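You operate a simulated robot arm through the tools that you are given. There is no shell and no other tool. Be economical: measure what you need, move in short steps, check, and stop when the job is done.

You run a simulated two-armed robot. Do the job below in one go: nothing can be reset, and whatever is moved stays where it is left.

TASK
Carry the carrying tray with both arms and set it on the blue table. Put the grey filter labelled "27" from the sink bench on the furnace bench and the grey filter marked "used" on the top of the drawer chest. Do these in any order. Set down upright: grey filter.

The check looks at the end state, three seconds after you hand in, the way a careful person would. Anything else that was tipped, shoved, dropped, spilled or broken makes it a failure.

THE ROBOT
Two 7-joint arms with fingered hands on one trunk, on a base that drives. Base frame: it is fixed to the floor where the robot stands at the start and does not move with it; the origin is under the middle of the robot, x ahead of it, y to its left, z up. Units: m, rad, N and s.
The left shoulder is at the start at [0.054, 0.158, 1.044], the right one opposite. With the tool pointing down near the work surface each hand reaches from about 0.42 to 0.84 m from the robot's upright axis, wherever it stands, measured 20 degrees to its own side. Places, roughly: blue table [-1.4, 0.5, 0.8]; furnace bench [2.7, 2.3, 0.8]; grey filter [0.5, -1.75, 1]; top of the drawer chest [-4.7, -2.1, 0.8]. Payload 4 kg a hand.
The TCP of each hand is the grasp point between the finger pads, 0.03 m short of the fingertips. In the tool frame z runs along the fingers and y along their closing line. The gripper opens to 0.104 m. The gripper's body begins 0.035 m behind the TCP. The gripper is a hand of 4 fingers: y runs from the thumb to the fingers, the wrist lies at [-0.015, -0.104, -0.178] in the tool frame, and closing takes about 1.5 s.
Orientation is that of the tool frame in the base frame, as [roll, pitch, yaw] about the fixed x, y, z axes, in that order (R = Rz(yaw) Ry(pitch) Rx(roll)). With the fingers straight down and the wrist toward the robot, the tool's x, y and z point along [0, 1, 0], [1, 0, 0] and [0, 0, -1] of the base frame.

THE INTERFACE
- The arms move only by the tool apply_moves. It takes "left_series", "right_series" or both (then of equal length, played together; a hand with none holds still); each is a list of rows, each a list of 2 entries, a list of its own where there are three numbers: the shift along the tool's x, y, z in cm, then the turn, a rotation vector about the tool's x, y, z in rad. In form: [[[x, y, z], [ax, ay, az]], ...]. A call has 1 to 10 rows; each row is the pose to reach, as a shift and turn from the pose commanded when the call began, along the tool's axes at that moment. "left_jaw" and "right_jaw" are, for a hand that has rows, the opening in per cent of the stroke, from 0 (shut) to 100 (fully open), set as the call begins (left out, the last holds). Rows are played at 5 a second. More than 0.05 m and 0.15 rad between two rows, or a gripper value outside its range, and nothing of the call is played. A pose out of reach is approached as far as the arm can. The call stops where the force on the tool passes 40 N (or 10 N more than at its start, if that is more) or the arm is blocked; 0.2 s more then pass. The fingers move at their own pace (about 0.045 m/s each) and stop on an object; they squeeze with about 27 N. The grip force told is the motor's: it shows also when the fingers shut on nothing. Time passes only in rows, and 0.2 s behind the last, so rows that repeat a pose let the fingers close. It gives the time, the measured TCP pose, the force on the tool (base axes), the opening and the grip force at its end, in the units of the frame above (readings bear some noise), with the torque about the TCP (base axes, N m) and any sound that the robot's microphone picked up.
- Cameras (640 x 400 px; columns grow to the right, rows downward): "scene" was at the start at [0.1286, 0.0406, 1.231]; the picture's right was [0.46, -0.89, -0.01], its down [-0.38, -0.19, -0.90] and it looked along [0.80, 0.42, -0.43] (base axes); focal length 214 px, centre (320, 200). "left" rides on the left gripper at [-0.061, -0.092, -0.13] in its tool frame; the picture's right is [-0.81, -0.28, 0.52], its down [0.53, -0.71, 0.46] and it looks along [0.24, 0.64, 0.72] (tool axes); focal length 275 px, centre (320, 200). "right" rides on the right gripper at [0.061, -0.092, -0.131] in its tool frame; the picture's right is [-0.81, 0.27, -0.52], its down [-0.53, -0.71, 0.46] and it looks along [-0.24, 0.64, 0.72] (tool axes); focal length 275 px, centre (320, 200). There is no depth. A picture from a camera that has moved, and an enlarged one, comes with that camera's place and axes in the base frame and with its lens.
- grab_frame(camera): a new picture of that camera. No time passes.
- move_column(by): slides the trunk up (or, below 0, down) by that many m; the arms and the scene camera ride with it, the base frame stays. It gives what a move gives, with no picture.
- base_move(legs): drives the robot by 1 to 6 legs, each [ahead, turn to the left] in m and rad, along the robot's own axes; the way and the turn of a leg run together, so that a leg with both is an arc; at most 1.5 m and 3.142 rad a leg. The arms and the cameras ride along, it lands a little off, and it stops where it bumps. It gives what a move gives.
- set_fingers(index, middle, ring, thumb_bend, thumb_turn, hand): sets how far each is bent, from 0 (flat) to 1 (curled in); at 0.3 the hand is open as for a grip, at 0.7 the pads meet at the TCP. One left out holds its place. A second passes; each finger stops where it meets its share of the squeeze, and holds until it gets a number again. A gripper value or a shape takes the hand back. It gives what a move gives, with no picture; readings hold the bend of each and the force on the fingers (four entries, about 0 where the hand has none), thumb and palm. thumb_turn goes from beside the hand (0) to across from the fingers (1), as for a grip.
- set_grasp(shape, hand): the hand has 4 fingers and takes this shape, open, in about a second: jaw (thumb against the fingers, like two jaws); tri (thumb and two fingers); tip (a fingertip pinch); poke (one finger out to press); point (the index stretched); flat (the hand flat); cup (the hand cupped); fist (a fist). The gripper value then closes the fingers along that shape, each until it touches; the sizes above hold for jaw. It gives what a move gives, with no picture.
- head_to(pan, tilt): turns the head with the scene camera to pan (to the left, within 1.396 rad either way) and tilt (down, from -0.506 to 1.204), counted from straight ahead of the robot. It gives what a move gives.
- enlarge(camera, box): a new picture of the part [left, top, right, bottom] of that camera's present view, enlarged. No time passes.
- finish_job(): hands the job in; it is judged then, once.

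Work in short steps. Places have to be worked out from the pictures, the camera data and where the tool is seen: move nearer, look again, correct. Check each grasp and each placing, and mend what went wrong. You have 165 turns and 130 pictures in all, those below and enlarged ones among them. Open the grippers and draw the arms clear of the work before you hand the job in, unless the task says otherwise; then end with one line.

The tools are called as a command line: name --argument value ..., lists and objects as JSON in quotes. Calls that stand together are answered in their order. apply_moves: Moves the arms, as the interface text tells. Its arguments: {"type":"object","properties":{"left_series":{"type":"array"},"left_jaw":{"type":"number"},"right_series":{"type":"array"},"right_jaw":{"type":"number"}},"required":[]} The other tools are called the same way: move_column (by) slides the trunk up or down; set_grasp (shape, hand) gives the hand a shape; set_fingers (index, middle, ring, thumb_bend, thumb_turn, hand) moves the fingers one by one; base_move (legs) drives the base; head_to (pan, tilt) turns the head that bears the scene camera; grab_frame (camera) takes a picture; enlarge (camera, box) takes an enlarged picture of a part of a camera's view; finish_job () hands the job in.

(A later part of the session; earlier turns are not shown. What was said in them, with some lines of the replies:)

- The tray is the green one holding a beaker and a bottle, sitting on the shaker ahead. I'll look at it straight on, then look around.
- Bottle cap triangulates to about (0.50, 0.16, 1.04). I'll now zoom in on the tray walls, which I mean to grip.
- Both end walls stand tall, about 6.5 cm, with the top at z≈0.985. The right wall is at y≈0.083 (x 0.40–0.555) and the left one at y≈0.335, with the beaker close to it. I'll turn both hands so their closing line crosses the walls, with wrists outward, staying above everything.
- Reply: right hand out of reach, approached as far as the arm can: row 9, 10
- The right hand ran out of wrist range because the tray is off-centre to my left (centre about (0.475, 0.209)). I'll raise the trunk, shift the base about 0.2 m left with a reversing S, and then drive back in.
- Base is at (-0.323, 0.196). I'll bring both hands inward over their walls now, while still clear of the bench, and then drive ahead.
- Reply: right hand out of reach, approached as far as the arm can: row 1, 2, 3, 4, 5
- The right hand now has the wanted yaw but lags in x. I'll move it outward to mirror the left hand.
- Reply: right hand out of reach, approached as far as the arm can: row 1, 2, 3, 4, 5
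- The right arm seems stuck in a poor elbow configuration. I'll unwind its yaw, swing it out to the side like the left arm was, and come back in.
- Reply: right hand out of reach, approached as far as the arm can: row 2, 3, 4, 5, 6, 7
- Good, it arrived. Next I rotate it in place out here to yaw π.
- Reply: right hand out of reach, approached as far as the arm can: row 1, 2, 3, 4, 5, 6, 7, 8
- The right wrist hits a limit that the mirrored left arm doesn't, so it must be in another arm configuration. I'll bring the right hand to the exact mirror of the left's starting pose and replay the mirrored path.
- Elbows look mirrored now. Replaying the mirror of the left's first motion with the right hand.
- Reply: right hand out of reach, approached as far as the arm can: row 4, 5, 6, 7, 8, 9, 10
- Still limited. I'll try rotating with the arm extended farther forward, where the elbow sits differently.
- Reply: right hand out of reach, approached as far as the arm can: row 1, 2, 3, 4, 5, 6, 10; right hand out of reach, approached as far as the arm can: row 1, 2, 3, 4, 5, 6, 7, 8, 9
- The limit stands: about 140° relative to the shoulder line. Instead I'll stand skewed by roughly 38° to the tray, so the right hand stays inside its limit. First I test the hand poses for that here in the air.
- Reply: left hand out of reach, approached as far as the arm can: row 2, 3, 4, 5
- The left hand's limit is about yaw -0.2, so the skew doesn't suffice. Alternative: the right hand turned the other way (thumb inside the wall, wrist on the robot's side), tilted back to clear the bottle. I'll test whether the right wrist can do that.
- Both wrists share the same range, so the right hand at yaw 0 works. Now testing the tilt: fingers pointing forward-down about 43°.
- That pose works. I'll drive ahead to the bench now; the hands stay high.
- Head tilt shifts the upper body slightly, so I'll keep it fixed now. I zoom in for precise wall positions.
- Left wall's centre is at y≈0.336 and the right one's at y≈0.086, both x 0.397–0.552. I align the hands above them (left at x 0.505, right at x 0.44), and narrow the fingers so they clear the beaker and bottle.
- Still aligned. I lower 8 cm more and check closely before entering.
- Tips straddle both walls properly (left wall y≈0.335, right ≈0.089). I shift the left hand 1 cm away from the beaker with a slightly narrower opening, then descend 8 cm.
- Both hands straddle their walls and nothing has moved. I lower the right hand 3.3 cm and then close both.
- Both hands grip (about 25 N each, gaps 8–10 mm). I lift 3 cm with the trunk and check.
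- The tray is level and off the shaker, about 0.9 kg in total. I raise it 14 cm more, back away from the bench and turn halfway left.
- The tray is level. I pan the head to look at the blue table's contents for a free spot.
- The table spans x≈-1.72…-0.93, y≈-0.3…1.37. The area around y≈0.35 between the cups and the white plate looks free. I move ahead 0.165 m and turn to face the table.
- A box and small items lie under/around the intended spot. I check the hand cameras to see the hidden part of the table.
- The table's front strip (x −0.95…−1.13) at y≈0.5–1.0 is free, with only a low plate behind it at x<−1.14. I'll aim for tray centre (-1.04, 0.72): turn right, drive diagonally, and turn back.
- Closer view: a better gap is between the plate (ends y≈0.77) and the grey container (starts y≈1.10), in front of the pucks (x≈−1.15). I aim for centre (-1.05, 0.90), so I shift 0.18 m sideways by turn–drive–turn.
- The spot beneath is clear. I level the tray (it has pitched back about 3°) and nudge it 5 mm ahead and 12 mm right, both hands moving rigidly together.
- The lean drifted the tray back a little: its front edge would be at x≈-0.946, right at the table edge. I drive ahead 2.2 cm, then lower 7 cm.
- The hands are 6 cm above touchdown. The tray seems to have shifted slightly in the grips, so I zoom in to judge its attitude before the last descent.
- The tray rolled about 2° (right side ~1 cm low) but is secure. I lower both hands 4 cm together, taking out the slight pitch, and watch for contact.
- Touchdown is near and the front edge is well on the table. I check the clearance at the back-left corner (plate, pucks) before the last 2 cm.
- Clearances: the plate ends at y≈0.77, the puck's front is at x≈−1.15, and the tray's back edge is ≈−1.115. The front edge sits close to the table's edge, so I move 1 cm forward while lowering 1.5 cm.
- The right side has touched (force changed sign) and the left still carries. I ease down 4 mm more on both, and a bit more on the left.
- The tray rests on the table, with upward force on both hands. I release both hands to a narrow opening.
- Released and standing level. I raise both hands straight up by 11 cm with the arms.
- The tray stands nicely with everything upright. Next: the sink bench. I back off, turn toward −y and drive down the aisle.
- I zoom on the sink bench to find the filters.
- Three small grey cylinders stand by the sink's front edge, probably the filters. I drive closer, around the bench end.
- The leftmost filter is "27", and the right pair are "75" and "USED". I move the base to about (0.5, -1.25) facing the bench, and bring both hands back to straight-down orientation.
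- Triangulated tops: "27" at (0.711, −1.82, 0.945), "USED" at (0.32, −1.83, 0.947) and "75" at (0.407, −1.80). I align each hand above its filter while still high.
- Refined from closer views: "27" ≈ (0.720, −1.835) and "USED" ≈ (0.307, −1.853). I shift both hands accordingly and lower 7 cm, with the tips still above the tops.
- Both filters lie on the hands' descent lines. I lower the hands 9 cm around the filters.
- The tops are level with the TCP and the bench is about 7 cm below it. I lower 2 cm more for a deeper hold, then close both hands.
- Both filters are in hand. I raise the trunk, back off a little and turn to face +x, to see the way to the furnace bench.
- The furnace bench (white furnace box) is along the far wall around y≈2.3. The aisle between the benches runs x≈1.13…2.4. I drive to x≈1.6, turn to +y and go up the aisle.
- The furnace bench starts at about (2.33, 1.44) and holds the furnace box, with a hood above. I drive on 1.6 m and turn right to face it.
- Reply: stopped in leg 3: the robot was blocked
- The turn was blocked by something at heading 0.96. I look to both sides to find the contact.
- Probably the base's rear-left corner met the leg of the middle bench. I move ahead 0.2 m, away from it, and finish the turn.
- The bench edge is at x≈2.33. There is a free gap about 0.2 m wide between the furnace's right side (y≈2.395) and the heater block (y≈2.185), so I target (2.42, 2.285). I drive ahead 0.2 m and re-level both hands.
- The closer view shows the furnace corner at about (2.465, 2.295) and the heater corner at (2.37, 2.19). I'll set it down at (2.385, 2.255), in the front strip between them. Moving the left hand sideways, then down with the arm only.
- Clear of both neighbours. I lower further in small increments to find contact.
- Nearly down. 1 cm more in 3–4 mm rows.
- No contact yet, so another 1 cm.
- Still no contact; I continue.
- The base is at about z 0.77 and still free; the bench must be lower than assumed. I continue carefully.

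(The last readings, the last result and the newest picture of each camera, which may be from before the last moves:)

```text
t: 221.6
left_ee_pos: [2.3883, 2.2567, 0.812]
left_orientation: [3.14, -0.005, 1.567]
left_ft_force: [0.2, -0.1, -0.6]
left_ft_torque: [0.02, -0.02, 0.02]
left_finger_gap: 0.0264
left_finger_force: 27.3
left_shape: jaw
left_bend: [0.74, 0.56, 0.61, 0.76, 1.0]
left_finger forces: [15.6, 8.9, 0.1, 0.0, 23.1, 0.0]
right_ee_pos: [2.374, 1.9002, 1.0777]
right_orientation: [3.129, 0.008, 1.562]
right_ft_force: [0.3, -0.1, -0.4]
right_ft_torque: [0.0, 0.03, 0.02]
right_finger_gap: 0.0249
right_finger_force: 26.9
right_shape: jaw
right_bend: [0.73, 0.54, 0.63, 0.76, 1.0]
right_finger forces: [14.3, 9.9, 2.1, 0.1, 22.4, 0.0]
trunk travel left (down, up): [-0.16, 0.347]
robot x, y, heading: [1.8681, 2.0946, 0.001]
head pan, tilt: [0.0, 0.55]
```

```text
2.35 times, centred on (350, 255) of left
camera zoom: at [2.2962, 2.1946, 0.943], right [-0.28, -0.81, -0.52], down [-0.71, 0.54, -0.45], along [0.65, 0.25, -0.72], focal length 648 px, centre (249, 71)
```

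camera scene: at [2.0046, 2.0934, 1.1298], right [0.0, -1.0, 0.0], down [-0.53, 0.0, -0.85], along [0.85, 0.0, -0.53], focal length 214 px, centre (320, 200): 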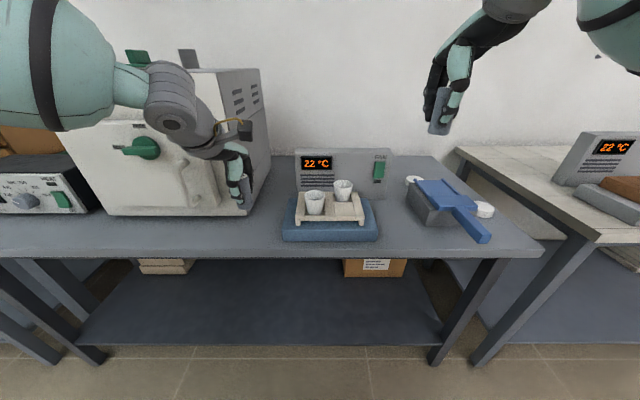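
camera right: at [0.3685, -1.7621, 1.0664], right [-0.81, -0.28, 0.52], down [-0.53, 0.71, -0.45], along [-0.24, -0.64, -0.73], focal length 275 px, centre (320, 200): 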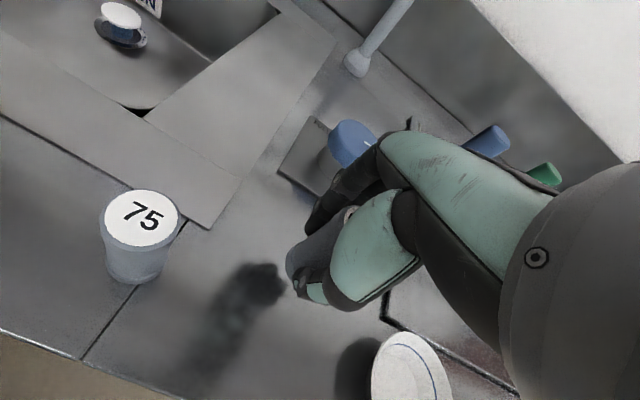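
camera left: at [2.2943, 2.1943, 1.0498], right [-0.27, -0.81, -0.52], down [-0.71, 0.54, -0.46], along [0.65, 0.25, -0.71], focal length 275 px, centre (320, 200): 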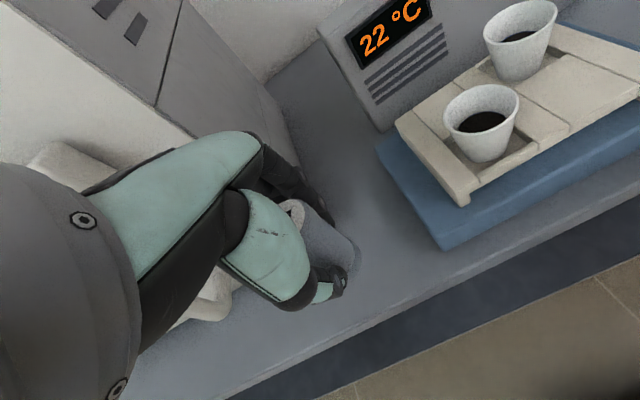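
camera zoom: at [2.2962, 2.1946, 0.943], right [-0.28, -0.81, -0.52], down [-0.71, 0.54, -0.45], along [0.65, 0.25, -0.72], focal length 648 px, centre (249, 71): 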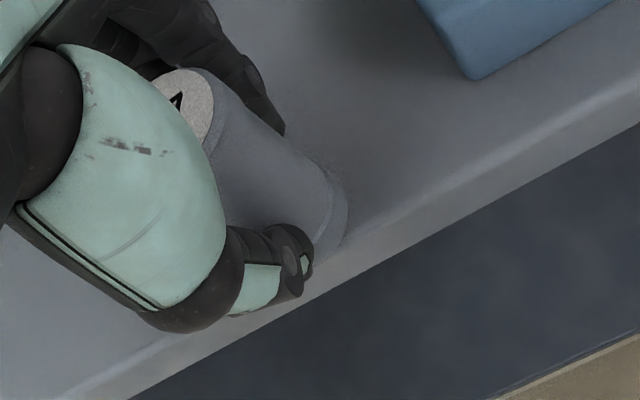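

The bench is lower (z≈0.75), which puts its edge at x≈2.367, too close. I raise 1.5 cm, move forward 5.2 cm and keep lowering.

apply_moves --left_series '[[[0, 0, -1.5], [0, 0, 0]], [[0, 2, -1.5], [0, 0, 0]], [[0, 4, -1.5], [0, 0, 0]], [[-0.3, 5.2, -1.5], [0, 0, 0]], [[-0.3, 5.2, 0], [0, 0, 0]]]'

grab_frame --camera "left"

enlarge --camera "scene" --box '[180, 130, 320, 260]'

```text
t: 222.8
left_ee_pos: [2.4404, 2.2538, 0.8126]
left_orientation: [3.14, -0.007, 1.57]
left_ft_force: [-0.4, -0.5, -1.3]
left_ft_torque: [-0.02, 0.02, 0.0]
left_finger_gap: 0.0264
left_finger_force: 27.0
left_shape: jaw
left_bend: [0.74, 0.56, 0.61, 0.76, 1.0]
left_finger forces: [15.5, 8.9, 0.0, 0.0, 23.0, 0.0]
right_ee_pos: [2.373, 1.9011, 1.0782]
right_orientation: [3.131, 0.006, 1.563]
right_ft_force: [-0.1, 0.0, -0.4]
right_ft_torque: [0.0, 0.04, -0.01]
right_finger_gap: 0.025
right_finger_force: 26.8
right_shape: jaw
right_bend: [0.73, 0.54, 0.63, 0.76, 1.0]
right_finger forces: [14.4, 9.9, 2.1, 0.0, 22.4, 0.0]
trunk travel left (down, up): [-0.16, 0.347]
robot x, y, heading: [1.8688, 2.097, -0.0]
head pan, tilt: [0.0, 0.55]
```

```text
34 pictures are left
camera left: at [2.3488, 2.1922, 0.9431], right [-0.28, -0.81, -0.52], down [-0.71, 0.54, -0.45], along [0.65, 0.25, -0.72], focal length 275 px, centre (320, 200)
```

left: 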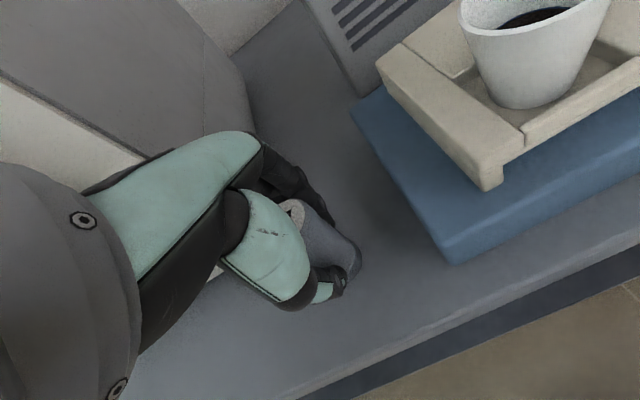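

```text
3.08 times, centred on (250, 195) of scene
camera zoom: at [2.0043, 2.0935, 1.1298], right [0.0, -1.0, 0.0], down [-0.53, 0.0, -0.85], along [0.85, 0.0, -0.53], focal length 660 px, centre (535, 215)
```

zoom: 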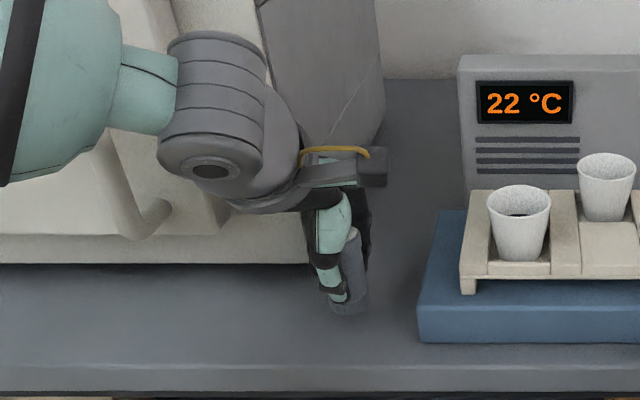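

Good margins now. I continue down.

apply_moves --left_series '[[[0, 0, 0.3], [0, 0, 0]], [[0, 0, 0.6], [0, 0, 0]], [[0, 0, 0.9], [0, 0, 0]], [[0, 0, 1.2], [0, 0, 0]]]'

```text
t: 223.8
left_ee_pos: [2.4406, 2.2536, 0.8002]
left_orientation: [3.14, -0.005, 1.569]
left_ft_force: [-0.4, -0.2, -1.1]
left_ft_torque: [-0.04, 0.01, -0.02]
left_finger_gap: 0.0262
left_finger_force: 27.0
left_shape: jaw
left_bend: [0.74, 0.56, 0.61, 0.76, 1.0]
left_finger forces: [15.5, 8.9, 0.0, 0.0, 23.0, 0.0]
right_ee_pos: [2.3738, 1.9004, 1.0784]
right_orientation: [3.132, 0.008, 1.561]
right_ft_force: [-0.3, 0.5, -0.7]
right_ft_torque: [0.02, 0.01, -0.02]
right_finger_gap: 0.0252
right_finger_force: 27.7
right_shape: jaw
right_bend: [0.73, 0.54, 0.63, 0.76, 1.0]
right_finger forces: [14.3, 10.1, 2.1, 0.0, 22.4, 0.1]
trunk travel left (down, up): [-0.16, 0.347]
robot x, y, heading: [1.8698, 2.0958, -0.002]
head pan, tilt: [0.0, 0.55]
```

apply_moves --left_series '[[[0, 0, 0.3], [0, 0, 0]], [[0, 0, 0.6], [0, 0, 0]], [[0, 0, 0.9], [0, 0, 0]]]'

```text
t: 224.6
left_ee_pos: [2.4407, 2.2528, 0.7955]
left_orientation: [3.129, -0.005, 1.57]
left_ft_force: [-0.6, 1.1, 25.1]
left_ft_torque: [0.06, -0.19, 0.04]
left_finger_gap: 0.0279
left_finger_force: 26.6
left_shape: jaw
left_bend: [0.74, 0.56, 0.61, 0.76, 1.0]
left_finger forces: [17.2, 11.6, 0.1, 0.0, 28.5, 0.0]
right_ee_pos: [2.3703, 1.8993, 1.0803]
right_orientation: [3.127, 0.005, 1.561]
right_ft_force: [1.3, 0.9, -0.2]
right_ft_torque: [-0.02, 0.0, -0.02]
right_finger_gap: 0.025
right_finger_force: 27.1
right_shape: jaw
right_bend: [0.73, 0.54, 0.63, 0.76, 1.0]
right_finger forces: [14.4, 9.9, 2.1, 0.0, 22.4, 0.2]
trunk travel left (down, up): [-0.16, 0.347]
robot x, y, heading: [1.8659, 2.0945, 0.004]
head pan, tilt: [0.0, 0.55]
```

Contact (25 N upward). I relieve 4 mm, then open the hand slightly.

apply_moves --left_series '[[[0, 0, -0.2], [0, 0, 0]], [[0, 0, -0.4], [0, 0, 0]]]'

apply_moves --left_series '[[[0, 0, 0], [0, 0, 0]], [[0, 0, 0], [0, 0, 0]], [[0, 0, 0], [0, 0, 0]], [[0, 0, 0], [0, 0, 0]], [[0, 0, 0], [0, 0, 0]]]' --left_jaw 55

grab_frame --camera "left"

```text
t: 225.2
left_ee_pos: [2.4399, 2.2529, 0.7954]
left_orientation: [3.136, -0.007, 1.569]
left_ft_force: [4.6, -0.9, 19.4]
left_ft_torque: [-0.02, -0.43, -0.04]
left_finger_gap: 0.0284
left_finger_force: 27.0
left_shape: jaw
left_bend: [0.74, 0.56, 0.61, 0.76, 1.0]
left_finger forces: [19.0, 11.1, 0.0, 0.0, 24.3, 0.0]
right_ee_pos: [2.3726, 1.8994, 1.0786]
right_orientation: [3.13, 0.006, 1.561]
right_ft_force: [0.2, -0.3, -1.2]
right_ft_torque: [0.02, 0.02, 0.01]
right_finger_gap: 0.025
right_finger_force: 27.5
right_shape: jaw
right_bend: [0.73, 0.54, 0.63, 0.76, 1.0]
right_finger forces: [14.3, 10.1, 2.1, 0.0, 22.5, 0.0]
trunk travel left (down, up): [-0.16, 0.347]
robot x, y, heading: [1.8694, 2.0953, 0.003]
head pan, tilt: [0.0, 0.55]
```

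```text
t: 226.4
left_ee_pos: [2.4398, 2.2535, 0.795]
left_orientation: [3.14, -0.005, 1.569]
left_ft_force: [0.0, 0.2, -0.1]
left_ft_torque: [0.01, -0.01, -0.03]
left_finger_gap: 0.0565
left_finger_force: 0.0
left_shape: jaw
left_bend: [0.74, 0.43, 0.39, 0.67, 1.0]
left_finger forces: [0.0, 0.1, 0.0, 0.0, 0.0, 0.0]
right_ee_pos: [2.3733, 1.8998, 1.0781]
right_orientation: [3.131, 0.006, 1.562]
right_ft_force: [-0.4, -0.3, -0.5]
right_ft_torque: [-0.01, -0.02, 0.03]
right_finger_gap: 0.0248
right_finger_force: 27.2
right_shape: jaw
right_bend: [0.73, 0.54, 0.63, 0.76, 1.0]
right_finger forces: [14.2, 10.0, 2.2, 0.1, 22.5, 0.1]
trunk travel left (down, up): [-0.16, 0.347]
robot x, y, heading: [1.869, 2.0943, 0.001]
head pan, tilt: [0.0, 0.55]
```

```text
32 pictures are left
camera left: at [2.348, 2.1917, 0.9262], right [-0.28, -0.81, -0.52], down [-0.71, 0.54, -0.45], along [0.65, 0.25, -0.72], focal length 275 px, centre (320, 200)
```

left: 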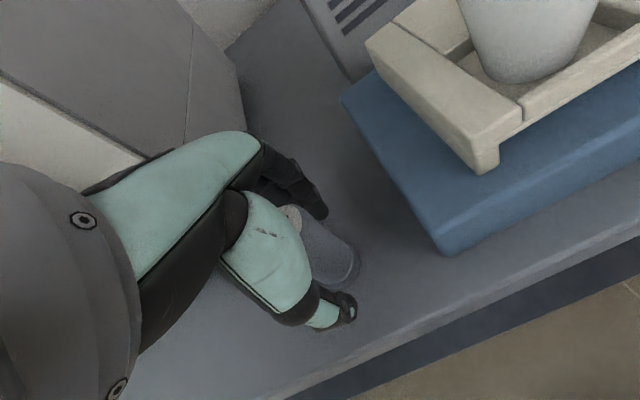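

The filter stands free and upright between the open fingers. I raise the left hand straight up.

apply_moves --left_series '[[[0, 0, -1.5], [0, 0, 0]], [[0, 0, -3], [0, 0, 0]], [[0, 0, -5], [0, 0, 0]], [[0, 0, -8], [0, 0, 0]], [[0, 0, -11], [0, 0, 0]], [[0, 0, -14], [0, 0, 0]], [[0, -2, -18], [0, 0, 0]], [[0, -4, -22], [0, 0, 0]], [[0, -6, -26], [0, 0, 0]]]'

grab_frame --camera "scene"

```text
t: 228.4
left_ee_pos: [2.3781, 2.2518, 1.0561]
left_orientation: [3.137, -0.005, 1.568]
left_ft_force: [0.0, 0.0, 0.1]
left_ft_torque: [0.03, -0.05, 0.01]
left_finger_gap: 0.057
left_finger_force: 0.1
left_shape: jaw
left_bend: [0.74, 0.43, 0.39, 0.67, 1.0]
left_finger forces: [0.0, 0.1, 0.0, 0.0, 0.1, 0.1]
right_ee_pos: [2.3729, 1.8998, 1.0788]
right_orientation: [3.129, 0.005, 1.563]
right_ft_force: [0.3, 0.7, -0.1]
right_ft_torque: [-0.01, 0.01, -0.03]
right_finger_gap: 0.0252
right_finger_force: 27.2
right_shape: jaw
right_bend: [0.73, 0.54, 0.63, 0.76, 1.0]
right_finger forces: [14.4, 10.0, 2.1, 0.0, 22.4, 0.0]
trunk travel left (down, up): [-0.16, 0.347]
robot x, y, heading: [1.8675, 2.0953, 0.001]
head pan, tilt: [0.0, 0.55]
```

```text
31 pictures are left
camera scene: at [2.0027, 2.0931, 1.1301], right [0.0, -1.0, 0.0], down [-0.53, 0.0, -0.85], along [0.85, 0.0, -0.53], focal length 214 px, centre (320, 200)
```

scene: 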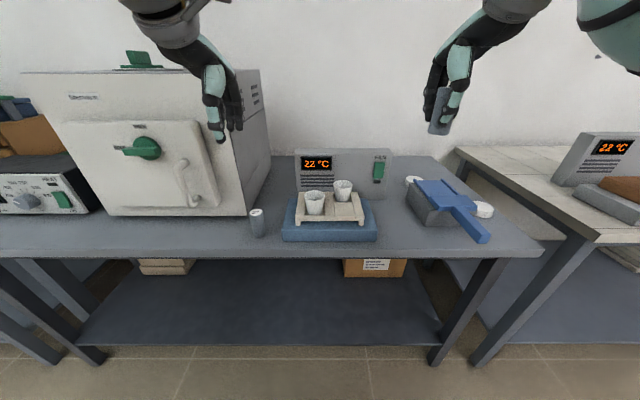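

"27" stands upright on the furnace bench. Now to the chest with "USED": raise the trunk, back up, and return by the known way (down the aisle, then west along y≈−1).

move_column --by 0.2

base_move --legs '[[-0.2, 0], [0, -0.79], [0, -0.78], [1.5, 0], [1.5, 0]]'

```text
t: 230.6
left_ee_pos: [2.3798, 2.2524, 1.2535]
left_orientation: [3.14, -0.005, 1.57]
left_ft_force: [-0.2, 1.1, 0.1]
left_ft_torque: [-0.01, 0.03, 0.01]
left_finger_gap: 0.057
left_finger_force: 0.0
left_shape: jaw
left_bend: [0.74, 0.43, 0.39, 0.67, 1.0]
left_finger forces: [0.0, 0.1, 0.1, 0.0, 0.0, 0.1]
right_ee_pos: [2.3746, 1.8998, 1.2773]
right_orientation: [3.131, 0.006, 1.563]
right_ft_force: [-0.7, 0.1, 0.8]
right_ft_torque: [0.0, 0.01, 0.03]
right_finger_gap: 0.0248
right_finger_force: 27.2
right_shape: jaw
right_bend: [0.73, 0.54, 0.63, 0.76, 1.0]
right_finger forces: [14.2, 10.0, 2.1, 0.0, 22.4, 0.0]
trunk travel left (down, up): [-0.36, 0.147]
robot x, y, heading: [1.866, 2.0915, 0.002]
head pan, tilt: [0.0, 0.55]
```

```text
t: 252.0
left_ee_pos: [1.8243, -1.4292, 1.2541]
left_orientation: [3.138, -0.003, 0.0]
left_ft_force: [0.1, 0.9, 0.3]
left_ft_torque: [0.01, -0.02, 0.02]
left_finger_gap: 0.0568
left_finger_force: 0.1
left_shape: jaw
left_bend: [0.74, 0.43, 0.39, 0.67, 1.0]
left_finger forces: [0.0, 0.1, 0.0, 0.0, 0.0, 0.0]
right_ee_pos: [1.4712, -1.4232, 1.2772]
right_orientation: [3.132, 0.006, -0.007]
right_ft_force: [0.0, -0.1, -1.2]
right_ft_torque: [0.04, 0.0, 0.0]
right_finger_gap: 0.0251
right_finger_force: 26.9
right_shape: jaw
right_bend: [0.73, 0.54, 0.63, 0.76, 1.0]
right_finger forces: [14.2, 9.7, 2.4, 0.0, 20.8, 0.0]
trunk travel left (down, up): [-0.36, 0.147]
robot x, y, heading: [1.6662, -0.9181, -1.566]
head pan, tilt: [0.0, 0.55]
```

Good. Ahead 0.1, turn west and drive 3 m along y≈−1.02.

base_move --legs '[[0.12, 0], [0, -0.79], [0, -0.785], [1.5, 0], [1.5, 0]]'

grab_frame --camera "scene"

```text
t: 272.9
left_ee_pos: [-1.8233, -1.1715, 1.26]
left_orientation: [3.125, -0.005, -1.585]
left_ft_force: [0.1, 0.6, 0.6]
left_ft_torque: [0.0, 0.03, -0.01]
left_finger_gap: 0.0573
left_finger_force: 0.0
left_shape: jaw
left_bend: [0.74, 0.43, 0.39, 0.67, 1.0]
left_finger forces: [0.0, 0.0, 0.0, 0.0, 0.0, 0.1]
right_ee_pos: [-1.813, -0.8192, 1.2826]
right_orientation: [3.118, 0.007, -1.593]
right_ft_force: [-0.2, 0.3, 0.2]
right_ft_torque: [0.0, -0.01, -0.01]
right_finger_gap: 0.025
right_finger_force: 27.4
right_shape: jaw
right_bend: [0.73, 0.54, 0.63, 0.76, 1.0]
right_finger forces: [13.5, 9.1, 3.5, 0.0, 20.4, 0.0]
trunk travel left (down, up): [-0.36, 0.147]
robot x, y, heading: [-1.3258, -1.0219, 3.13]
head pan, tilt: [0.0, 0.55]
```

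```text
30 pictures are left
camera scene: at [-1.4632, -1.0203, 1.3288], right [0.01, 1.0, 0.0], down [0.53, -0.01, -0.85], along [-0.85, 0.01, -0.53], focal length 214 px, centre (320, 200)
```

scene: 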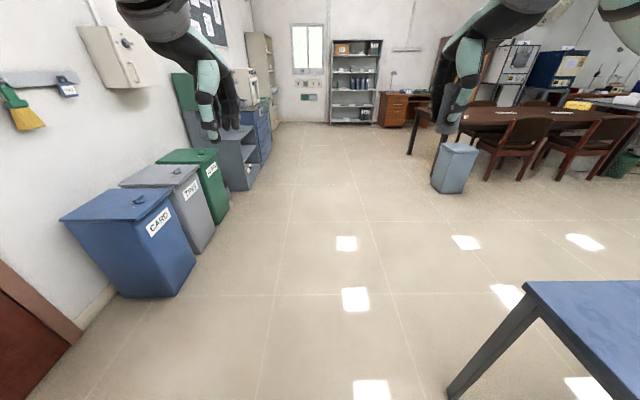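

The way is clear; the chest stands along the left wall beyond the bins. I drive 3.3 m on and turn left to face it.

base_move --legs '[[1.5, 0], [1.5, 0], [0.3, 0], [0, 0.79], [0, 0.79]]'

grab_frame --camera "scene"

```text
t: 294.7
left_ee_pos: [-4.4752, -1.4509, 1.2669]
left_orientation: [3.114, -0.007, -0.018]
left_ft_force: [1.2, -0.5, 0.2]
left_ft_torque: [-0.02, -0.01, 0.03]
left_finger_gap: 0.057
left_finger_force: 0.0
left_shape: jaw
left_bend: [0.74, 0.43, 0.39, 0.67, 1.0]
left_finger forces: [0.0, 0.1, 0.0, 0.1, 0.1, 0.0]
right_ee_pos: [-4.8292, -1.4385, 1.2885]
right_orientation: [3.105, 0.007, -0.027]
right_ft_force: [0.0, -0.1, -1.1]
right_ft_torque: [0.03, 0.01, -0.01]
right_finger_gap: 0.0248
right_finger_force: 26.9
right_shape: jaw
right_bend: [0.73, 0.54, 0.63, 0.77, 1.0]
right_finger forces: [13.8, 8.7, 4.4, 0.0, 20.1, 0.1]
trunk travel left (down, up): [-0.36, 0.147]
robot x, y, heading: [-4.6398, -0.9666, -1.585]
head pan, tilt: [0.0, 0.55]
```

```text
29 pictures are left
camera scene: at [-4.6382, -1.1065, 1.3288], right [-1.0, 0.01, 0.0], down [0.01, 0.53, -0.85], along [-0.01, -0.85, -0.53], focal length 214 px, centre (320, 200)
```

scene: 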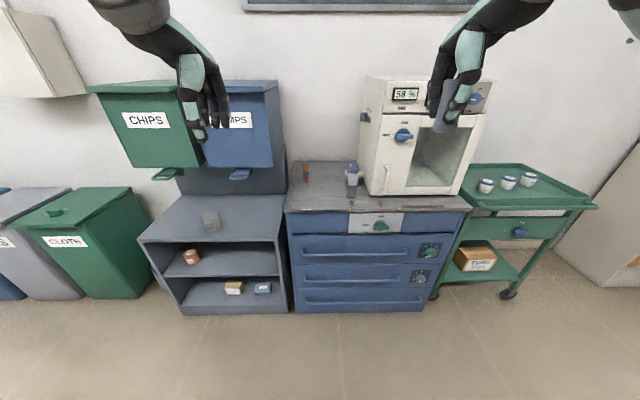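

The chest top has a free front-left area, and I target (-4.66, -1.98). I retract the left hand a bit, then drive ahead 0.4 m and look.

apply_moves --left_series '[[[0, -3, 0], [0, 0, 0]], [[0, -6, 0], [0, 0, 0]], [[0, -8, 0], [0, 0, 0]]]' --right_series '[[[0, 0, 0], [0.012, 0, 0]], [[0, 0, 0], [0.024, 0, -0.01]], [[0, 0, 0], [0.036, 0, -0.012]]]'

base_move --legs '[[0.4, 0.013]]'

grab_frame --camera "scene"

grab_frame --camera "right"

```text
t: 295.5
left_ee_pos: [-4.4718, -1.3544, 1.2684]
left_orientation: [3.1, -0.004, -0.017]
left_ft_force: [0.3, 0.9, -0.1]
left_ft_torque: [-0.01, 0.04, 0.02]
left_finger_gap: 0.057
left_finger_force: 0.1
left_shape: jaw
left_bend: [0.74, 0.43, 0.39, 0.67, 1.0]
left_finger forces: [0.0, 0.0, 0.0, 0.0, 0.1, 0.0]
right_ee_pos: [-4.8266, -1.422, 1.2949]
right_orientation: [3.127, 0.01, -0.014]
right_ft_force: [0.0, 0.6, -0.4]
right_ft_torque: [0.03, 0.04, 0.01]
right_finger_gap: 0.025
right_finger_force: 27.3
right_shape: jaw
right_bend: [0.73, 0.54, 0.63, 0.77, 1.0]
right_finger forces: [14.0, 9.1, 4.3, 0.0, 20.8, 0.0]
trunk travel left (down, up): [-0.36, 0.147]
robot x, y, heading: [-4.6353, -0.9651, -1.587]
head pan, tilt: [0.0, 0.55]
```

```text
t: 298.1
left_ee_pos: [-4.4735, -1.756, 1.2686]
left_orientation: [3.098, -0.006, -0.009]
left_ft_force: [0.5, 0.3, -0.3]
left_ft_torque: [-0.01, -0.04, 0.03]
left_finger_gap: 0.0573
left_finger_force: 0.1
left_shape: jaw
left_bend: [0.74, 0.43, 0.39, 0.67, 1.0]
left_finger forces: [0.0, 0.0, 0.0, 0.1, 0.0, 0.0]
right_ee_pos: [-4.8277, -1.8267, 1.2943]
right_orientation: [3.129, 0.01, -0.007]
right_ft_force: [0.1, 0.9, -0.5]
right_ft_torque: [0.01, 0.0, -0.01]
right_finger_gap: 0.0245
right_finger_force: 26.8
right_shape: jaw
right_bend: [0.73, 0.54, 0.63, 0.77, 1.0]
right_finger forces: [14.0, 9.1, 4.4, 0.0, 20.7, 0.0]
trunk travel left (down, up): [-0.36, 0.147]
robot x, y, heading: [-4.6421, -1.3697, -1.58]
head pan, tilt: [0.0, 0.55]
```

```text
28 pictures are left
camera scene: at [-4.6412, -1.5075, 1.3289], right [-1.0, 0.01, 0.0], down [0.0, 0.53, -0.85], along [0.0, -0.85, -0.53], focal length 214 px, centre (320, 200)
```

scene: 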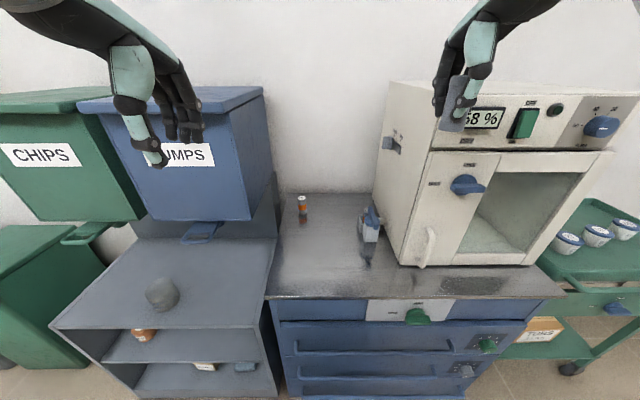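

```text
27 pictures are left
camera right: at [-4.7653, -1.734, 1.4236], right [-0.81, -0.26, 0.53], down [-0.53, 0.71, -0.46], along [-0.25, -0.65, -0.71], focal length 275 px, centre (320, 200)
```

right: 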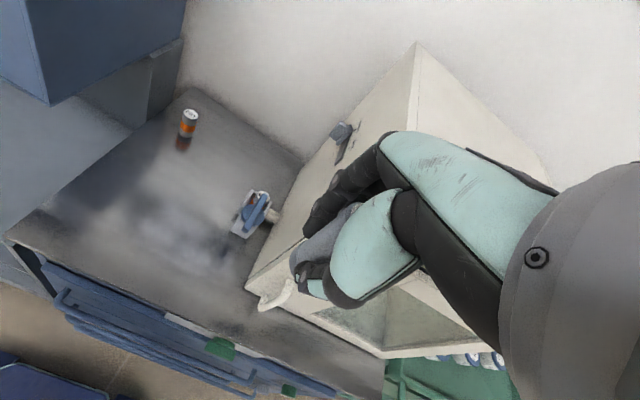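

The chest top is at z≈0.824 with its front-left corner at (-4.507, -1.844). The target (-4.65, -1.95) is free. I move the right hand over it and the left aside, then lower the trunk 0.3 m.

apply_moves --left_series '[[[2, 0, 0], [0, 0, 0]], [[4, 0, 0], [0, 0, 0]], [[6, 0, 0], [0, 0, 0]], [[6, 0, 0], [0, 0, 0]], [[6, 0, 0], [0, 0, 0]]]' --right_series '[[[3.6, 2.5, 0], [0.003, 0, 0]], [[7.2, 5, 0], [0.006, 0, 0]], [[10.8, 7.5, 0], [0.009, 0, 0]], [[14.4, 10, 0], [0.012, 0, 0]], [[17.8, 12.4, 0], [0.012, 0, 0]]]'

move_column --by -0.28

grab_frame --camera "right"

grab_frame --camera "scene"

```text
t: 299.3
left_ee_pos: [-4.4108, -1.7441, 1.273]
left_orientation: [3.089, -0.008, -0.006]
left_ft_force: [1.0, 0.4, -0.6]
left_ft_torque: [0.06, 0.03, 0.0]
left_finger_gap: 0.0568
left_finger_force: 0.0
left_shape: jaw
left_bend: [0.74, 0.43, 0.39, 0.67, 1.0]
left_finger forces: [0.1, 0.0, 0.0, 0.1, 0.1, 0.0]
right_ee_pos: [-4.6479, -1.939, 1.3011]
right_orientation: [3.128, 0.012, -0.007]
right_ft_force: [-0.6, -0.4, -1.1]
right_ft_torque: [0.03, -0.01, -0.01]
right_finger_gap: 0.0243
right_finger_force: 27.1
right_shape: jaw
right_bend: [0.73, 0.54, 0.63, 0.77, 1.0]
right_finger forces: [14.0, 9.2, 4.5, 0.1, 21.1, 0.0]
trunk travel left (down, up): [-0.36, 0.147]
robot x, y, heading: [-4.6409, -1.3682, -1.58]
head pan, tilt: [0.0, 0.55]
```

```text
t: 302.2
left_ee_pos: [-4.4134, -1.7424, 0.9941]
left_orientation: [3.087, -0.008, -0.008]
left_ft_force: [1.1, -0.5, 1.1]
left_ft_torque: [-0.01, 0.02, -0.02]
left_finger_gap: 0.0569
left_finger_force: 0.2
left_shape: jaw
left_bend: [0.74, 0.43, 0.39, 0.67, 1.0]
left_finger forces: [0.1, 0.0, 0.0, 0.0, 0.1, 0.0]
right_ee_pos: [-4.6503, -1.9368, 1.0223]
right_orientation: [3.127, 0.009, -0.005]
right_ft_force: [-0.2, 1.2, -0.5]
right_ft_torque: [0.0, -0.02, 0.0]
right_finger_gap: 0.0248
right_finger_force: 27.1
right_shape: jaw
right_bend: [0.73, 0.54, 0.63, 0.77, 1.0]
right_finger forces: [14.0, 9.1, 4.7, 0.1, 21.0, 0.0]
trunk travel left (down, up): [-0.08, 0.427]
robot x, y, heading: [-4.6389, -1.3704, -1.575]
head pan, tilt: [0.0, 0.55]
```

```text
26 pictures are left
camera right: at [-4.5882, -1.8439, 1.1514], right [-0.81, -0.26, 0.53], down [-0.53, 0.71, -0.46], along [-0.25, -0.65, -0.71], focal length 275 px, centre (320, 200)
```

right: 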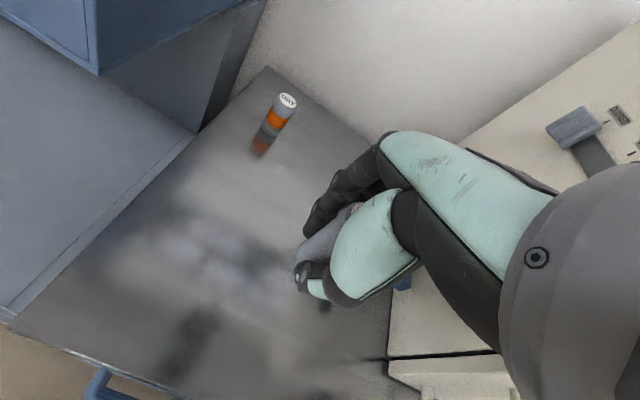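

```text
25 pictures are left
camera scene: at [-4.6411, -1.5044, 1.0488], right [-1.0, 0.01, 0.0], down [0.0, 0.53, -0.85], along [0.0, -0.85, -0.53], focal length 214 px, centre (320, 200)
```

scene: 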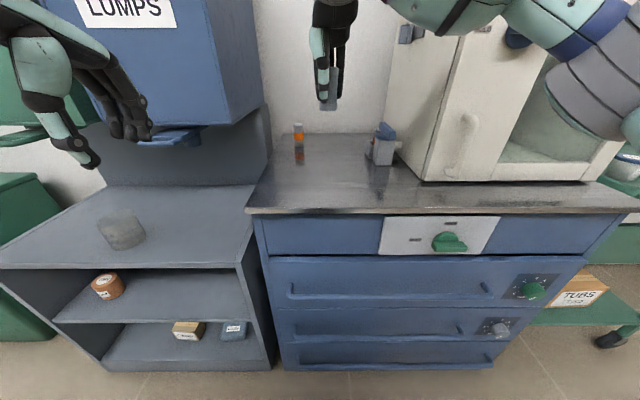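

The filter hangs over clear space. I lower the right arm 12 cm.

apply_moves --right_series '[[[0, 0, 3], [0.004, 0, 0]], [[0, 0, 6], [0.008, 0, 0]], [[0, 0, 9], [0.012, 0, 0]], [[0, 0, 12], [0.012, 0, 0]]]'

grab_frame --camera "scene"

```text
t: 303.2
left_ee_pos: [-4.4124, -1.7419, 0.9946]
left_orientation: [3.09, -0.007, -0.009]
left_ft_force: [0.3, -0.2, -0.6]
left_ft_torque: [0.0, 0.01, 0.01]
left_finger_gap: 0.0569
left_finger_force: 0.0
left_shape: jaw
left_bend: [0.74, 0.43, 0.39, 0.67, 1.0]
left_finger forces: [0.1, 0.0, 0.0, 0.0, 0.0, 0.0]
right_ee_pos: [-4.6514, -1.938, 0.902]
right_orientation: [3.14, 0.009, -0.007]
right_ft_force: [0.1, -0.4, 0.1]
right_ft_torque: [0.0, -0.01, -0.01]
right_finger_gap: 0.0245
right_finger_force: 27.2
right_shape: jaw
right_bend: [0.73, 0.54, 0.63, 0.77, 1.0]
right_finger forces: [13.9, 9.2, 4.9, 0.0, 20.6, 0.1]
trunk travel left (down, up): [-0.08, 0.427]
robot x, y, heading: [-4.6412, -1.3674, -1.578]
head pan, tilt: [0.0, 0.55]
```

```text
24 pictures are left
camera scene: at [-4.6412, -1.5048, 1.0487], right [-1.0, 0.01, 0.0], down [0.0, 0.53, -0.85], along [0.0, -0.85, -0.53], focal length 214 px, centre (320, 200)
```

scene: 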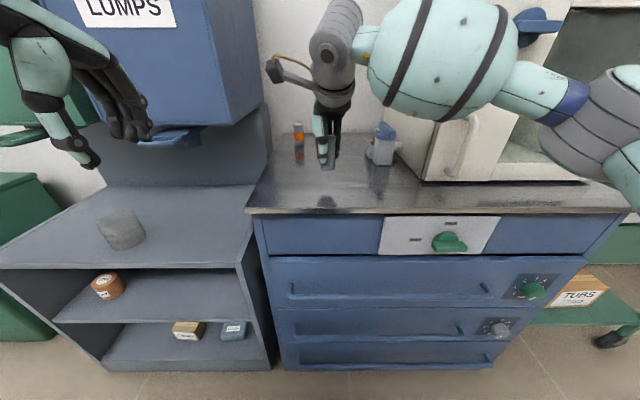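

Its reflection shows a few cm to go. I lower in small steps.

apply_moves --right_series '[[[0, 0, 0.4], [0, 0, 0]], [[0, 0, 0.8], [0, 0, 0]], [[0, 0, 1.2], [0, 0, 0]], [[0, 0, 1.6], [0, 0, 0]]]'

```text
t: 304.2
left_ee_pos: [-4.4135, -1.7419, 0.994]
left_orientation: [3.089, -0.006, -0.008]
left_ft_force: [0.7, -0.3, -0.2]
left_ft_torque: [0.0, 0.01, 0.0]
left_finger_gap: 0.0571
left_finger_force: 0.1
left_shape: jaw
left_bend: [0.74, 0.43, 0.39, 0.67, 1.0]
left_finger forces: [0.0, 0.0, 0.1, 0.0, 0.0, 0.0]
right_ee_pos: [-4.6511, -1.9376, 0.8852]
right_orientation: [3.141, 0.008, -0.006]
right_ft_force: [-0.4, 0.0, 0.0]
right_ft_torque: [0.0, -0.04, 0.02]
right_finger_gap: 0.0248
right_finger_force: 27.0
right_shape: jaw
right_bend: [0.73, 0.54, 0.63, 0.77, 1.0]
right_finger forces: [13.9, 9.2, 4.8, 0.0, 20.6, 0.0]
trunk travel left (down, up): [-0.08, 0.427]
robot x, y, heading: [-4.6401, -1.3717, -1.574]
head pan, tilt: [0.0, 0.55]
```

apply_moves --right_series '[[[0, 0, 0.3], [0, 0, 0]], [[0, 0, 0.6], [0, 0, 0]], [[0, 0, 0.9], [0, 0, 0]]]'

enlarge --camera "scene" --box '[260, 110, 420, 220]'

```text
t: 305.0
left_ee_pos: [-4.413, -1.7423, 0.9938]
left_orientation: [3.086, -0.006, -0.007]
left_ft_force: [0.5, -0.6, -0.4]
left_ft_torque: [-0.02, 0.0, -0.02]
left_finger_gap: 0.057
left_finger_force: 0.0
left_shape: jaw
left_bend: [0.74, 0.43, 0.39, 0.67, 1.0]
left_finger forces: [0.1, 0.0, 0.0, 0.0, 0.0, 0.1]
right_ee_pos: [-4.6516, -1.9392, 0.8774]
right_orientation: [3.14, 0.009, -0.006]
right_ft_force: [-0.6, 0.9, -1.1]
right_ft_torque: [0.0, 0.0, -0.01]
right_finger_gap: 0.0245
right_finger_force: 26.8
right_shape: jaw
right_bend: [0.73, 0.54, 0.63, 0.77, 1.0]
right_finger forces: [13.9, 9.1, 4.7, 0.0, 20.6, 0.0]
trunk travel left (down, up): [-0.08, 0.427]
robot x, y, heading: [-4.6399, -1.3707, -1.577]
head pan, tilt: [0.0, 0.55]
```

```text
3.64 times, centred on (340, 165) of scene
camera zoom: at [-4.6412, -1.5045, 1.0487], right [-1.0, 0.01, 0.0], down [0.0, 0.53, -0.85], along [0.0, -0.85, -0.53], focal length 780 px, centre (247, 327)
```

zoom: 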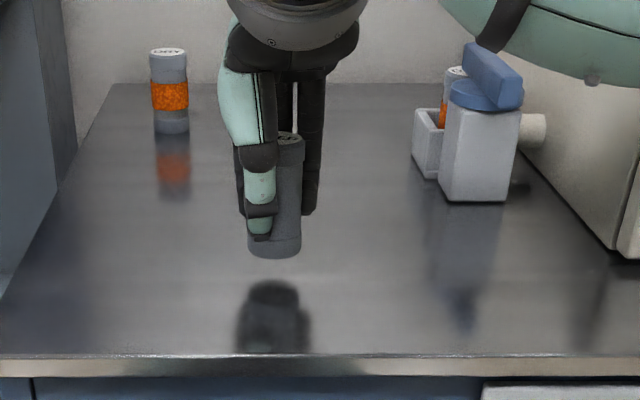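

About 1 cm to go (filter bottom versus its reflection). I lower 0.8 cm.

apply_moves --right_series '[[[0, 0, 0.3], [0, 0, 0]], [[0, 0, 0.6], [0, 0, 0]], [[0, 0, 0.8], [0, 0, 0]]]'

```text
t: 305.8
left_ee_pos: [-4.4122, -1.7422, 0.9943]
left_orientation: [3.088, -0.007, -0.007]
left_ft_force: [0.0, -0.3, -0.2]
left_ft_torque: [-0.02, 0.02, 0.02]
left_finger_gap: 0.0571
left_finger_force: 0.2
left_shape: jaw
left_bend: [0.74, 0.43, 0.39, 0.67, 1.0]
left_finger forces: [0.0, 0.1, 0.1, 0.0, 0.1, 0.1]
right_ee_pos: [-4.6506, -1.9385, 0.8681]
right_orientation: [3.14, 0.008, -0.006]
right_ft_force: [-0.5, 0.3, -1.4]
right_ft_torque: [-0.01, 0.01, -0.01]
right_finger_gap: 0.0248
right_finger_force: 26.7
right_shape: jaw
right_bend: [0.73, 0.54, 0.63, 0.77, 1.0]
right_finger forces: [13.9, 9.2, 4.8, 0.0, 20.6, 0.0]
trunk travel left (down, up): [-0.08, 0.427]
robot x, y, heading: [-4.6375, -1.3678, -1.577]
head pan, tilt: [0.0, 0.55]
```

apply_moves --right_series '[[[0, 0, 0.2], [0, 0, 0]], [[0, 0, 0.4], [0, 0, 0]]]'

```text
t: 306.4
left_ee_pos: [-4.4135, -1.7427, 0.9941]
left_orientation: [3.088, -0.008, -0.007]
left_ft_force: [-0.1, 0.2, 0.2]
left_ft_torque: [0.0, -0.03, 0.03]
left_finger_gap: 0.0574
left_finger_force: 0.1
left_shape: jaw
left_bend: [0.74, 0.43, 0.39, 0.67, 1.0]
left_finger forces: [0.1, 0.1, 0.1, 0.0, 0.0, 0.0]
right_ee_pos: [-4.6523, -1.9379, 0.8655]
right_orientation: [3.138, 0.008, -0.005]
right_ft_force: [0.1, 1.0, -1.5]
right_ft_torque: [-0.01, -0.03, 0.01]
right_finger_gap: 0.0244
right_finger_force: 26.8
right_shape: jaw
right_bend: [0.73, 0.54, 0.63, 0.77, 1.0]
right_finger forces: [13.8, 9.2, 4.8, 0.1, 20.6, 0.0]
trunk travel left (down, up): [-0.08, 0.427]
robot x, y, heading: [-4.6418, -1.3659, -1.572]
head pan, tilt: [0.0, 0.55]
```

apply_moves --right_series '[[[0, 0, 0.2], [0, 0, 0]], [[0, 0, 0.4], [0, 0, 0]], [[0, 0, 0.6], [0, 0, 0]]]'

enlarge --camera "scene" --box '[260, 110, 420, 220]'

```text
t: 307.2
left_ee_pos: [-4.4117, -1.741, 0.9948]
left_orientation: [3.088, -0.008, -0.008]
left_ft_force: [0.1, 0.2, -0.2]
left_ft_torque: [-0.02, -0.01, 0.01]
left_finger_gap: 0.0571
left_finger_force: 0.0
left_shape: jaw
left_bend: [0.74, 0.43, 0.39, 0.67, 1.0]
left_finger forces: [0.0, 0.0, 0.1, 0.0, 0.0, 0.1]
right_ee_pos: [-4.6519, -1.9379, 0.8625]
right_orientation: [3.136, 0.008, -0.003]
right_ft_force: [-0.1, 0.3, 7.0]
right_ft_torque: [-0.16, 0.06, 0.0]
right_finger_gap: 0.0249
right_finger_force: 27.2
right_shape: jaw
right_bend: [0.74, 0.54, 0.72, 0.77, 1.0]
right_finger forces: [14.6, 9.8, 5.5, 0.0, 21.9, 0.0]
trunk travel left (down, up): [-0.08, 0.427]
robot x, y, heading: [-4.6382, -1.3691, -1.576]
head pan, tilt: [0.0, 0.55]
```

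```text
3.64 times, centred on (340, 165) of scene
camera zoom: at [-4.6411, -1.5037, 1.0489], right [-1.0, 0.01, 0.0], down [0.0, 0.53, -0.85], along [0.0, -0.85, -0.53], focal length 780 px, centre (247, 327)
```

zoom: 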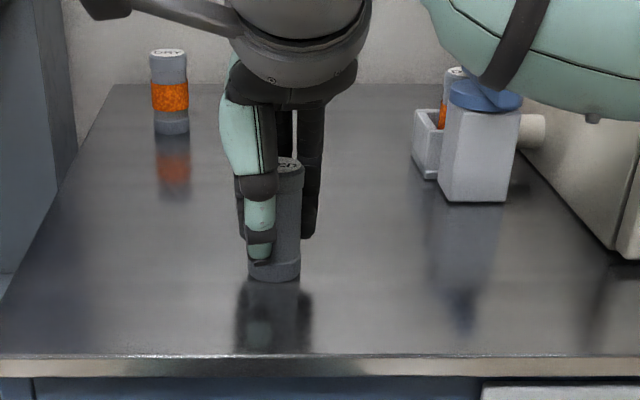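

It is standing on the chest top (7 N contact). I open the right hand.

apply_moves --right_series '[[[0, 0, 0], [0, 0, 0]], [[0, 0, 0], [0, 0, 0]], [[0, 0, 0], [0, 0, 0]], [[0, 0, 0], [0, 0, 0]], [[0, 0, 0], [0, 0, 0]]]' --right_jaw 60

enlarge --camera "scene" --box '[260, 110, 420, 220]'

enlarge --camera "right" --box '[180, 160, 400, 360]'

```text
t: 308.4
left_ee_pos: [-4.4127, -1.7412, 0.9953]
left_orientation: [3.089, -0.008, -0.009]
left_ft_force: [0.2, -0.1, 0.6]
left_ft_torque: [0.02, -0.03, 0.01]
left_finger_gap: 0.0572
left_finger_force: 0.1
left_shape: jaw
left_bend: [0.74, 0.43, 0.39, 0.67, 1.0]
left_finger forces: [0.0, 0.1, 0.1, 0.0, 0.0, 0.0]
right_ee_pos: [-4.6514, -1.9383, 0.8594]
right_orientation: [3.14, 0.008, -0.004]
right_ft_force: [0.8, -0.1, -0.7]
right_ft_torque: [0.01, 0.01, -0.03]
right_finger_gap: 0.0617
right_finger_force: 0.0
right_shape: jaw
right_bend: [0.29, 0.41, 0.37, 0.65, 1.0]
right_finger forces: [0.0, 0.0, 0.1, 0.0, 0.0, 0.0]
trunk travel left (down, up): [-0.08, 0.427]
robot x, y, heading: [-4.6408, -1.3698, -1.583]
head pan, tilt: [0.0, 0.55]
```

```text
3.64 times, centred on (340, 165) of scene
camera zoom: at [-4.6411, -1.5044, 1.0487], right [-1.0, 0.01, 0.0], down [0.0, 0.53, -0.85], along [0.0, -0.85, -0.53], focal length 780 px, centre (247, 327)
```

zoom: 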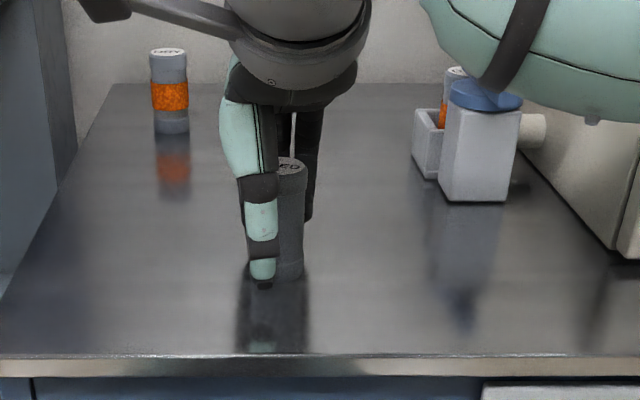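

```text
2.00 times, centred on (290, 260) of right
camera zoom: at [-4.5898, -1.8471, 0.9896], right [-0.81, -0.27, 0.52], down [-0.53, 0.72, -0.45], along [-0.25, -0.64, -0.72], focal length 551 px, centre (380, 80)
```

zoom: 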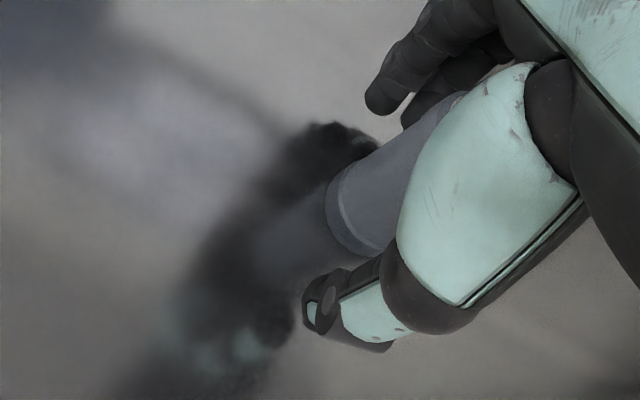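

The filter stands upright and free of the fingers. I raise the right hand straight up.

apply_moves --right_series '[[[0, 0, -1.5], [0, 0, 0]], [[0, 0, -3], [0, 0, 0]], [[0, 0, -5], [0, 0, 0]], [[0, 0, -8], [0, 0, 0]], [[0, 0, -11], [0, 0, 0]], [[0, 0, -14], [0, 0, 0]], [[-2, -1, -17], [0, 0, 0]], [[-4, -3, -20], [0, 0, 0]]]'

move_column --by 0.2

grab_frame --camera "scene"

```text
t: 310.2
left_ee_pos: [-4.4127, -1.7412, 0.9946]
left_orientation: [3.089, -0.006, -0.008]
left_ft_force: [-0.4, -0.2, -0.5]
left_ft_torque: [0.0, -0.01, -0.02]
left_finger_gap: 0.057
left_finger_force: 0.0
left_shape: jaw
left_bend: [0.74, 0.43, 0.39, 0.67, 1.0]
left_finger forces: [0.0, 0.0, 0.1, 0.0, 0.0, 0.0]
right_ee_pos: [-4.69, -1.907, 1.0606]
right_orientation: [3.139, 0.011, -0.005]
right_ft_force: [-0.7, 0.5, 0.0]
right_ft_torque: [-0.01, 0.01, 0.0]
right_finger_gap: 0.0619
right_finger_force: 0.1
right_shape: jaw
right_bend: [0.29, 0.41, 0.37, 0.65, 1.0]
right_finger forces: [0.0, 0.1, 0.1, 0.1, 0.0, 0.0]
trunk travel left (down, up): [-0.08, 0.427]
robot x, y, heading: [-4.6405, -1.3707, -1.578]
head pan, tilt: [0.0, 0.55]
```

```text
t: 312.3
left_ee_pos: [-4.414, -1.7416, 1.1959]
left_orientation: [3.087, -0.007, -0.008]
left_ft_force: [-0.4, 0.9, -0.1]
left_ft_torque: [-0.05, 0.0, 0.02]
left_finger_gap: 0.0568
left_finger_force: 0.0
left_shape: jaw
left_bend: [0.74, 0.43, 0.39, 0.67, 1.0]
left_finger forces: [0.0, 0.0, 0.1, 0.0, 0.1, 0.1]
right_ee_pos: [-4.6913, -1.9079, 1.26]
right_orientation: [3.139, 0.008, -0.005]
right_ft_force: [0.2, 0.2, -0.1]
right_ft_torque: [-0.04, 0.01, 0.01]
right_finger_gap: 0.0619
right_finger_force: 0.1
right_shape: jaw
right_bend: [0.29, 0.41, 0.37, 0.65, 1.0]
right_finger forces: [0.0, 0.0, 0.0, 0.0, 0.0, 0.0]
trunk travel left (down, up): [-0.28, 0.227]
robot x, y, heading: [-4.638, -1.3697, -1.578]
head pan, tilt: [0.0, 0.55]
```

```text
19 pictures are left
camera scene: at [-4.6411, -1.5072, 1.2494], right [-1.0, 0.01, 0.0], down [0.0, 0.53, -0.85], along [0.0, -0.85, -0.53], focal length 214 px, centre (320, 200)
```

scene: 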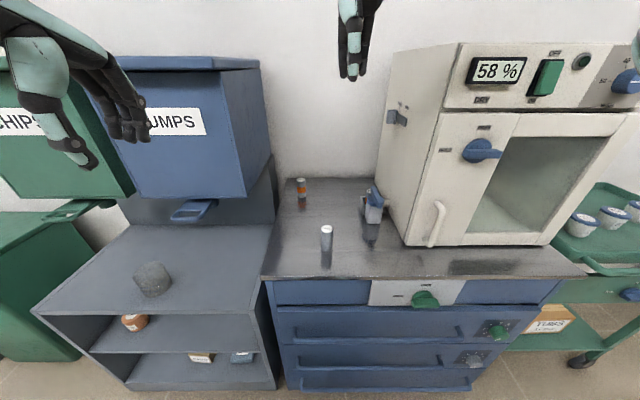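

"USED" stands upright on the chest top. I open both grippers and back away.

apply_moves --left_series '[[[0, 0, 0], [0, 0, 0]], [[0, 0, 0], [0, 0, 0]]]' --left_jaw 100 --right_series '[[[0, 0, 0], [0, 0, 0]], [[0, 0, 0], [0, 0, 0]]]' --right_jaw 100

base_move --legs '[[-0.4, 0]]'

grab_frame --camera "scene"

```text
t: 312.9
left_ee_pos: [-4.413, -1.743, 1.1947]
left_orientation: [3.087, -0.007, -0.008]
left_ft_force: [0.6, 0.0, 0.0]
left_ft_torque: [-0.01, -0.01, -0.03]
left_finger_gap: 0.1037
left_finger_force: 0.1
left_shape: jaw
left_bend: [0.3, 0.3, 0.3, 0.3, 0.98]
left_finger forces: [0.2, 0.0, 0.1, 0.0, 0.0, 0.0]
right_ee_pos: [-4.6902, -1.9086, 1.2599]
right_orientation: [3.14, 0.007, -0.005]
right_ft_force: [0.7, -0.4, 0.4]
right_ft_torque: [0.06, -0.03, -0.02]
right_finger_gap: 0.1037
right_finger_force: 0.1
right_shape: jaw
right_bend: [0.3, 0.3, 0.3, 0.3, 0.98]
right_finger forces: [0.1, 0.0, 0.0, 0.0, 0.1, 0.0]
trunk travel left (down, up): [-0.28, 0.227]
robot x, y, heading: [-4.6424, -1.3681, -1.578]
head pan, tilt: [0.0, 0.55]
```

```text
t: 315.5
left_ee_pos: [-4.4115, -1.3437, 1.196]
left_orientation: [3.088, -0.008, -0.005]
left_ft_force: [-0.2, -0.5, -0.4]
left_ft_torque: [0.01, -0.01, 0.01]
left_finger_gap: 0.1034
left_finger_force: 0.1
left_shape: jaw
left_bend: [0.3, 0.3, 0.3, 0.3, 0.98]
left_finger forces: [0.0, 0.1, 0.0, 0.1, 0.1, 0.0]
right_ee_pos: [-4.6879, -1.51, 1.2599]
right_orientation: [3.14, 0.01, -0.001]
right_ft_force: [-0.9, -0.6, 0.1]
right_ft_torque: [0.0, -0.03, -0.01]
right_finger_gap: 0.1038
right_finger_force: 0.1
right_shape: jaw
right_bend: [0.3, 0.3, 0.3, 0.3, 0.98]
right_finger forces: [0.0, 0.1, 0.0, 0.1, 0.0, 0.1]
trunk travel left (down, up): [-0.28, 0.227]
robot x, y, heading: [-4.633, -0.9707, -1.568]
head pan, tilt: [0.0, 0.55]
```

```text
18 pictures are left
camera scene: at [-4.6392, -1.1092, 1.2494], right [-1.0, 0.0, 0.0], down [0.0, 0.53, -0.85], along [0.0, -0.85, -0.53], focal length 214 px, centre (320, 200)
```

scene: 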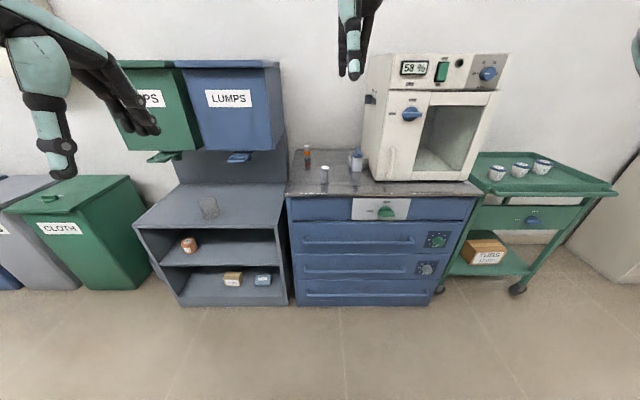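

All three items are placed and the arms are clear, so I hand the job in.

finish_job

```text
The job is handed in.
```

The tray is on the blue table with its beaker and bottle upright, filter "27" stands on the furnace bench, and filter "used" stands on the drawer chest. While turning near the furnace bench the robot was blocked once, probably by its base meeting a leg of the middle bench. I saw nothing disturbed, but I did not go back to check that bench.
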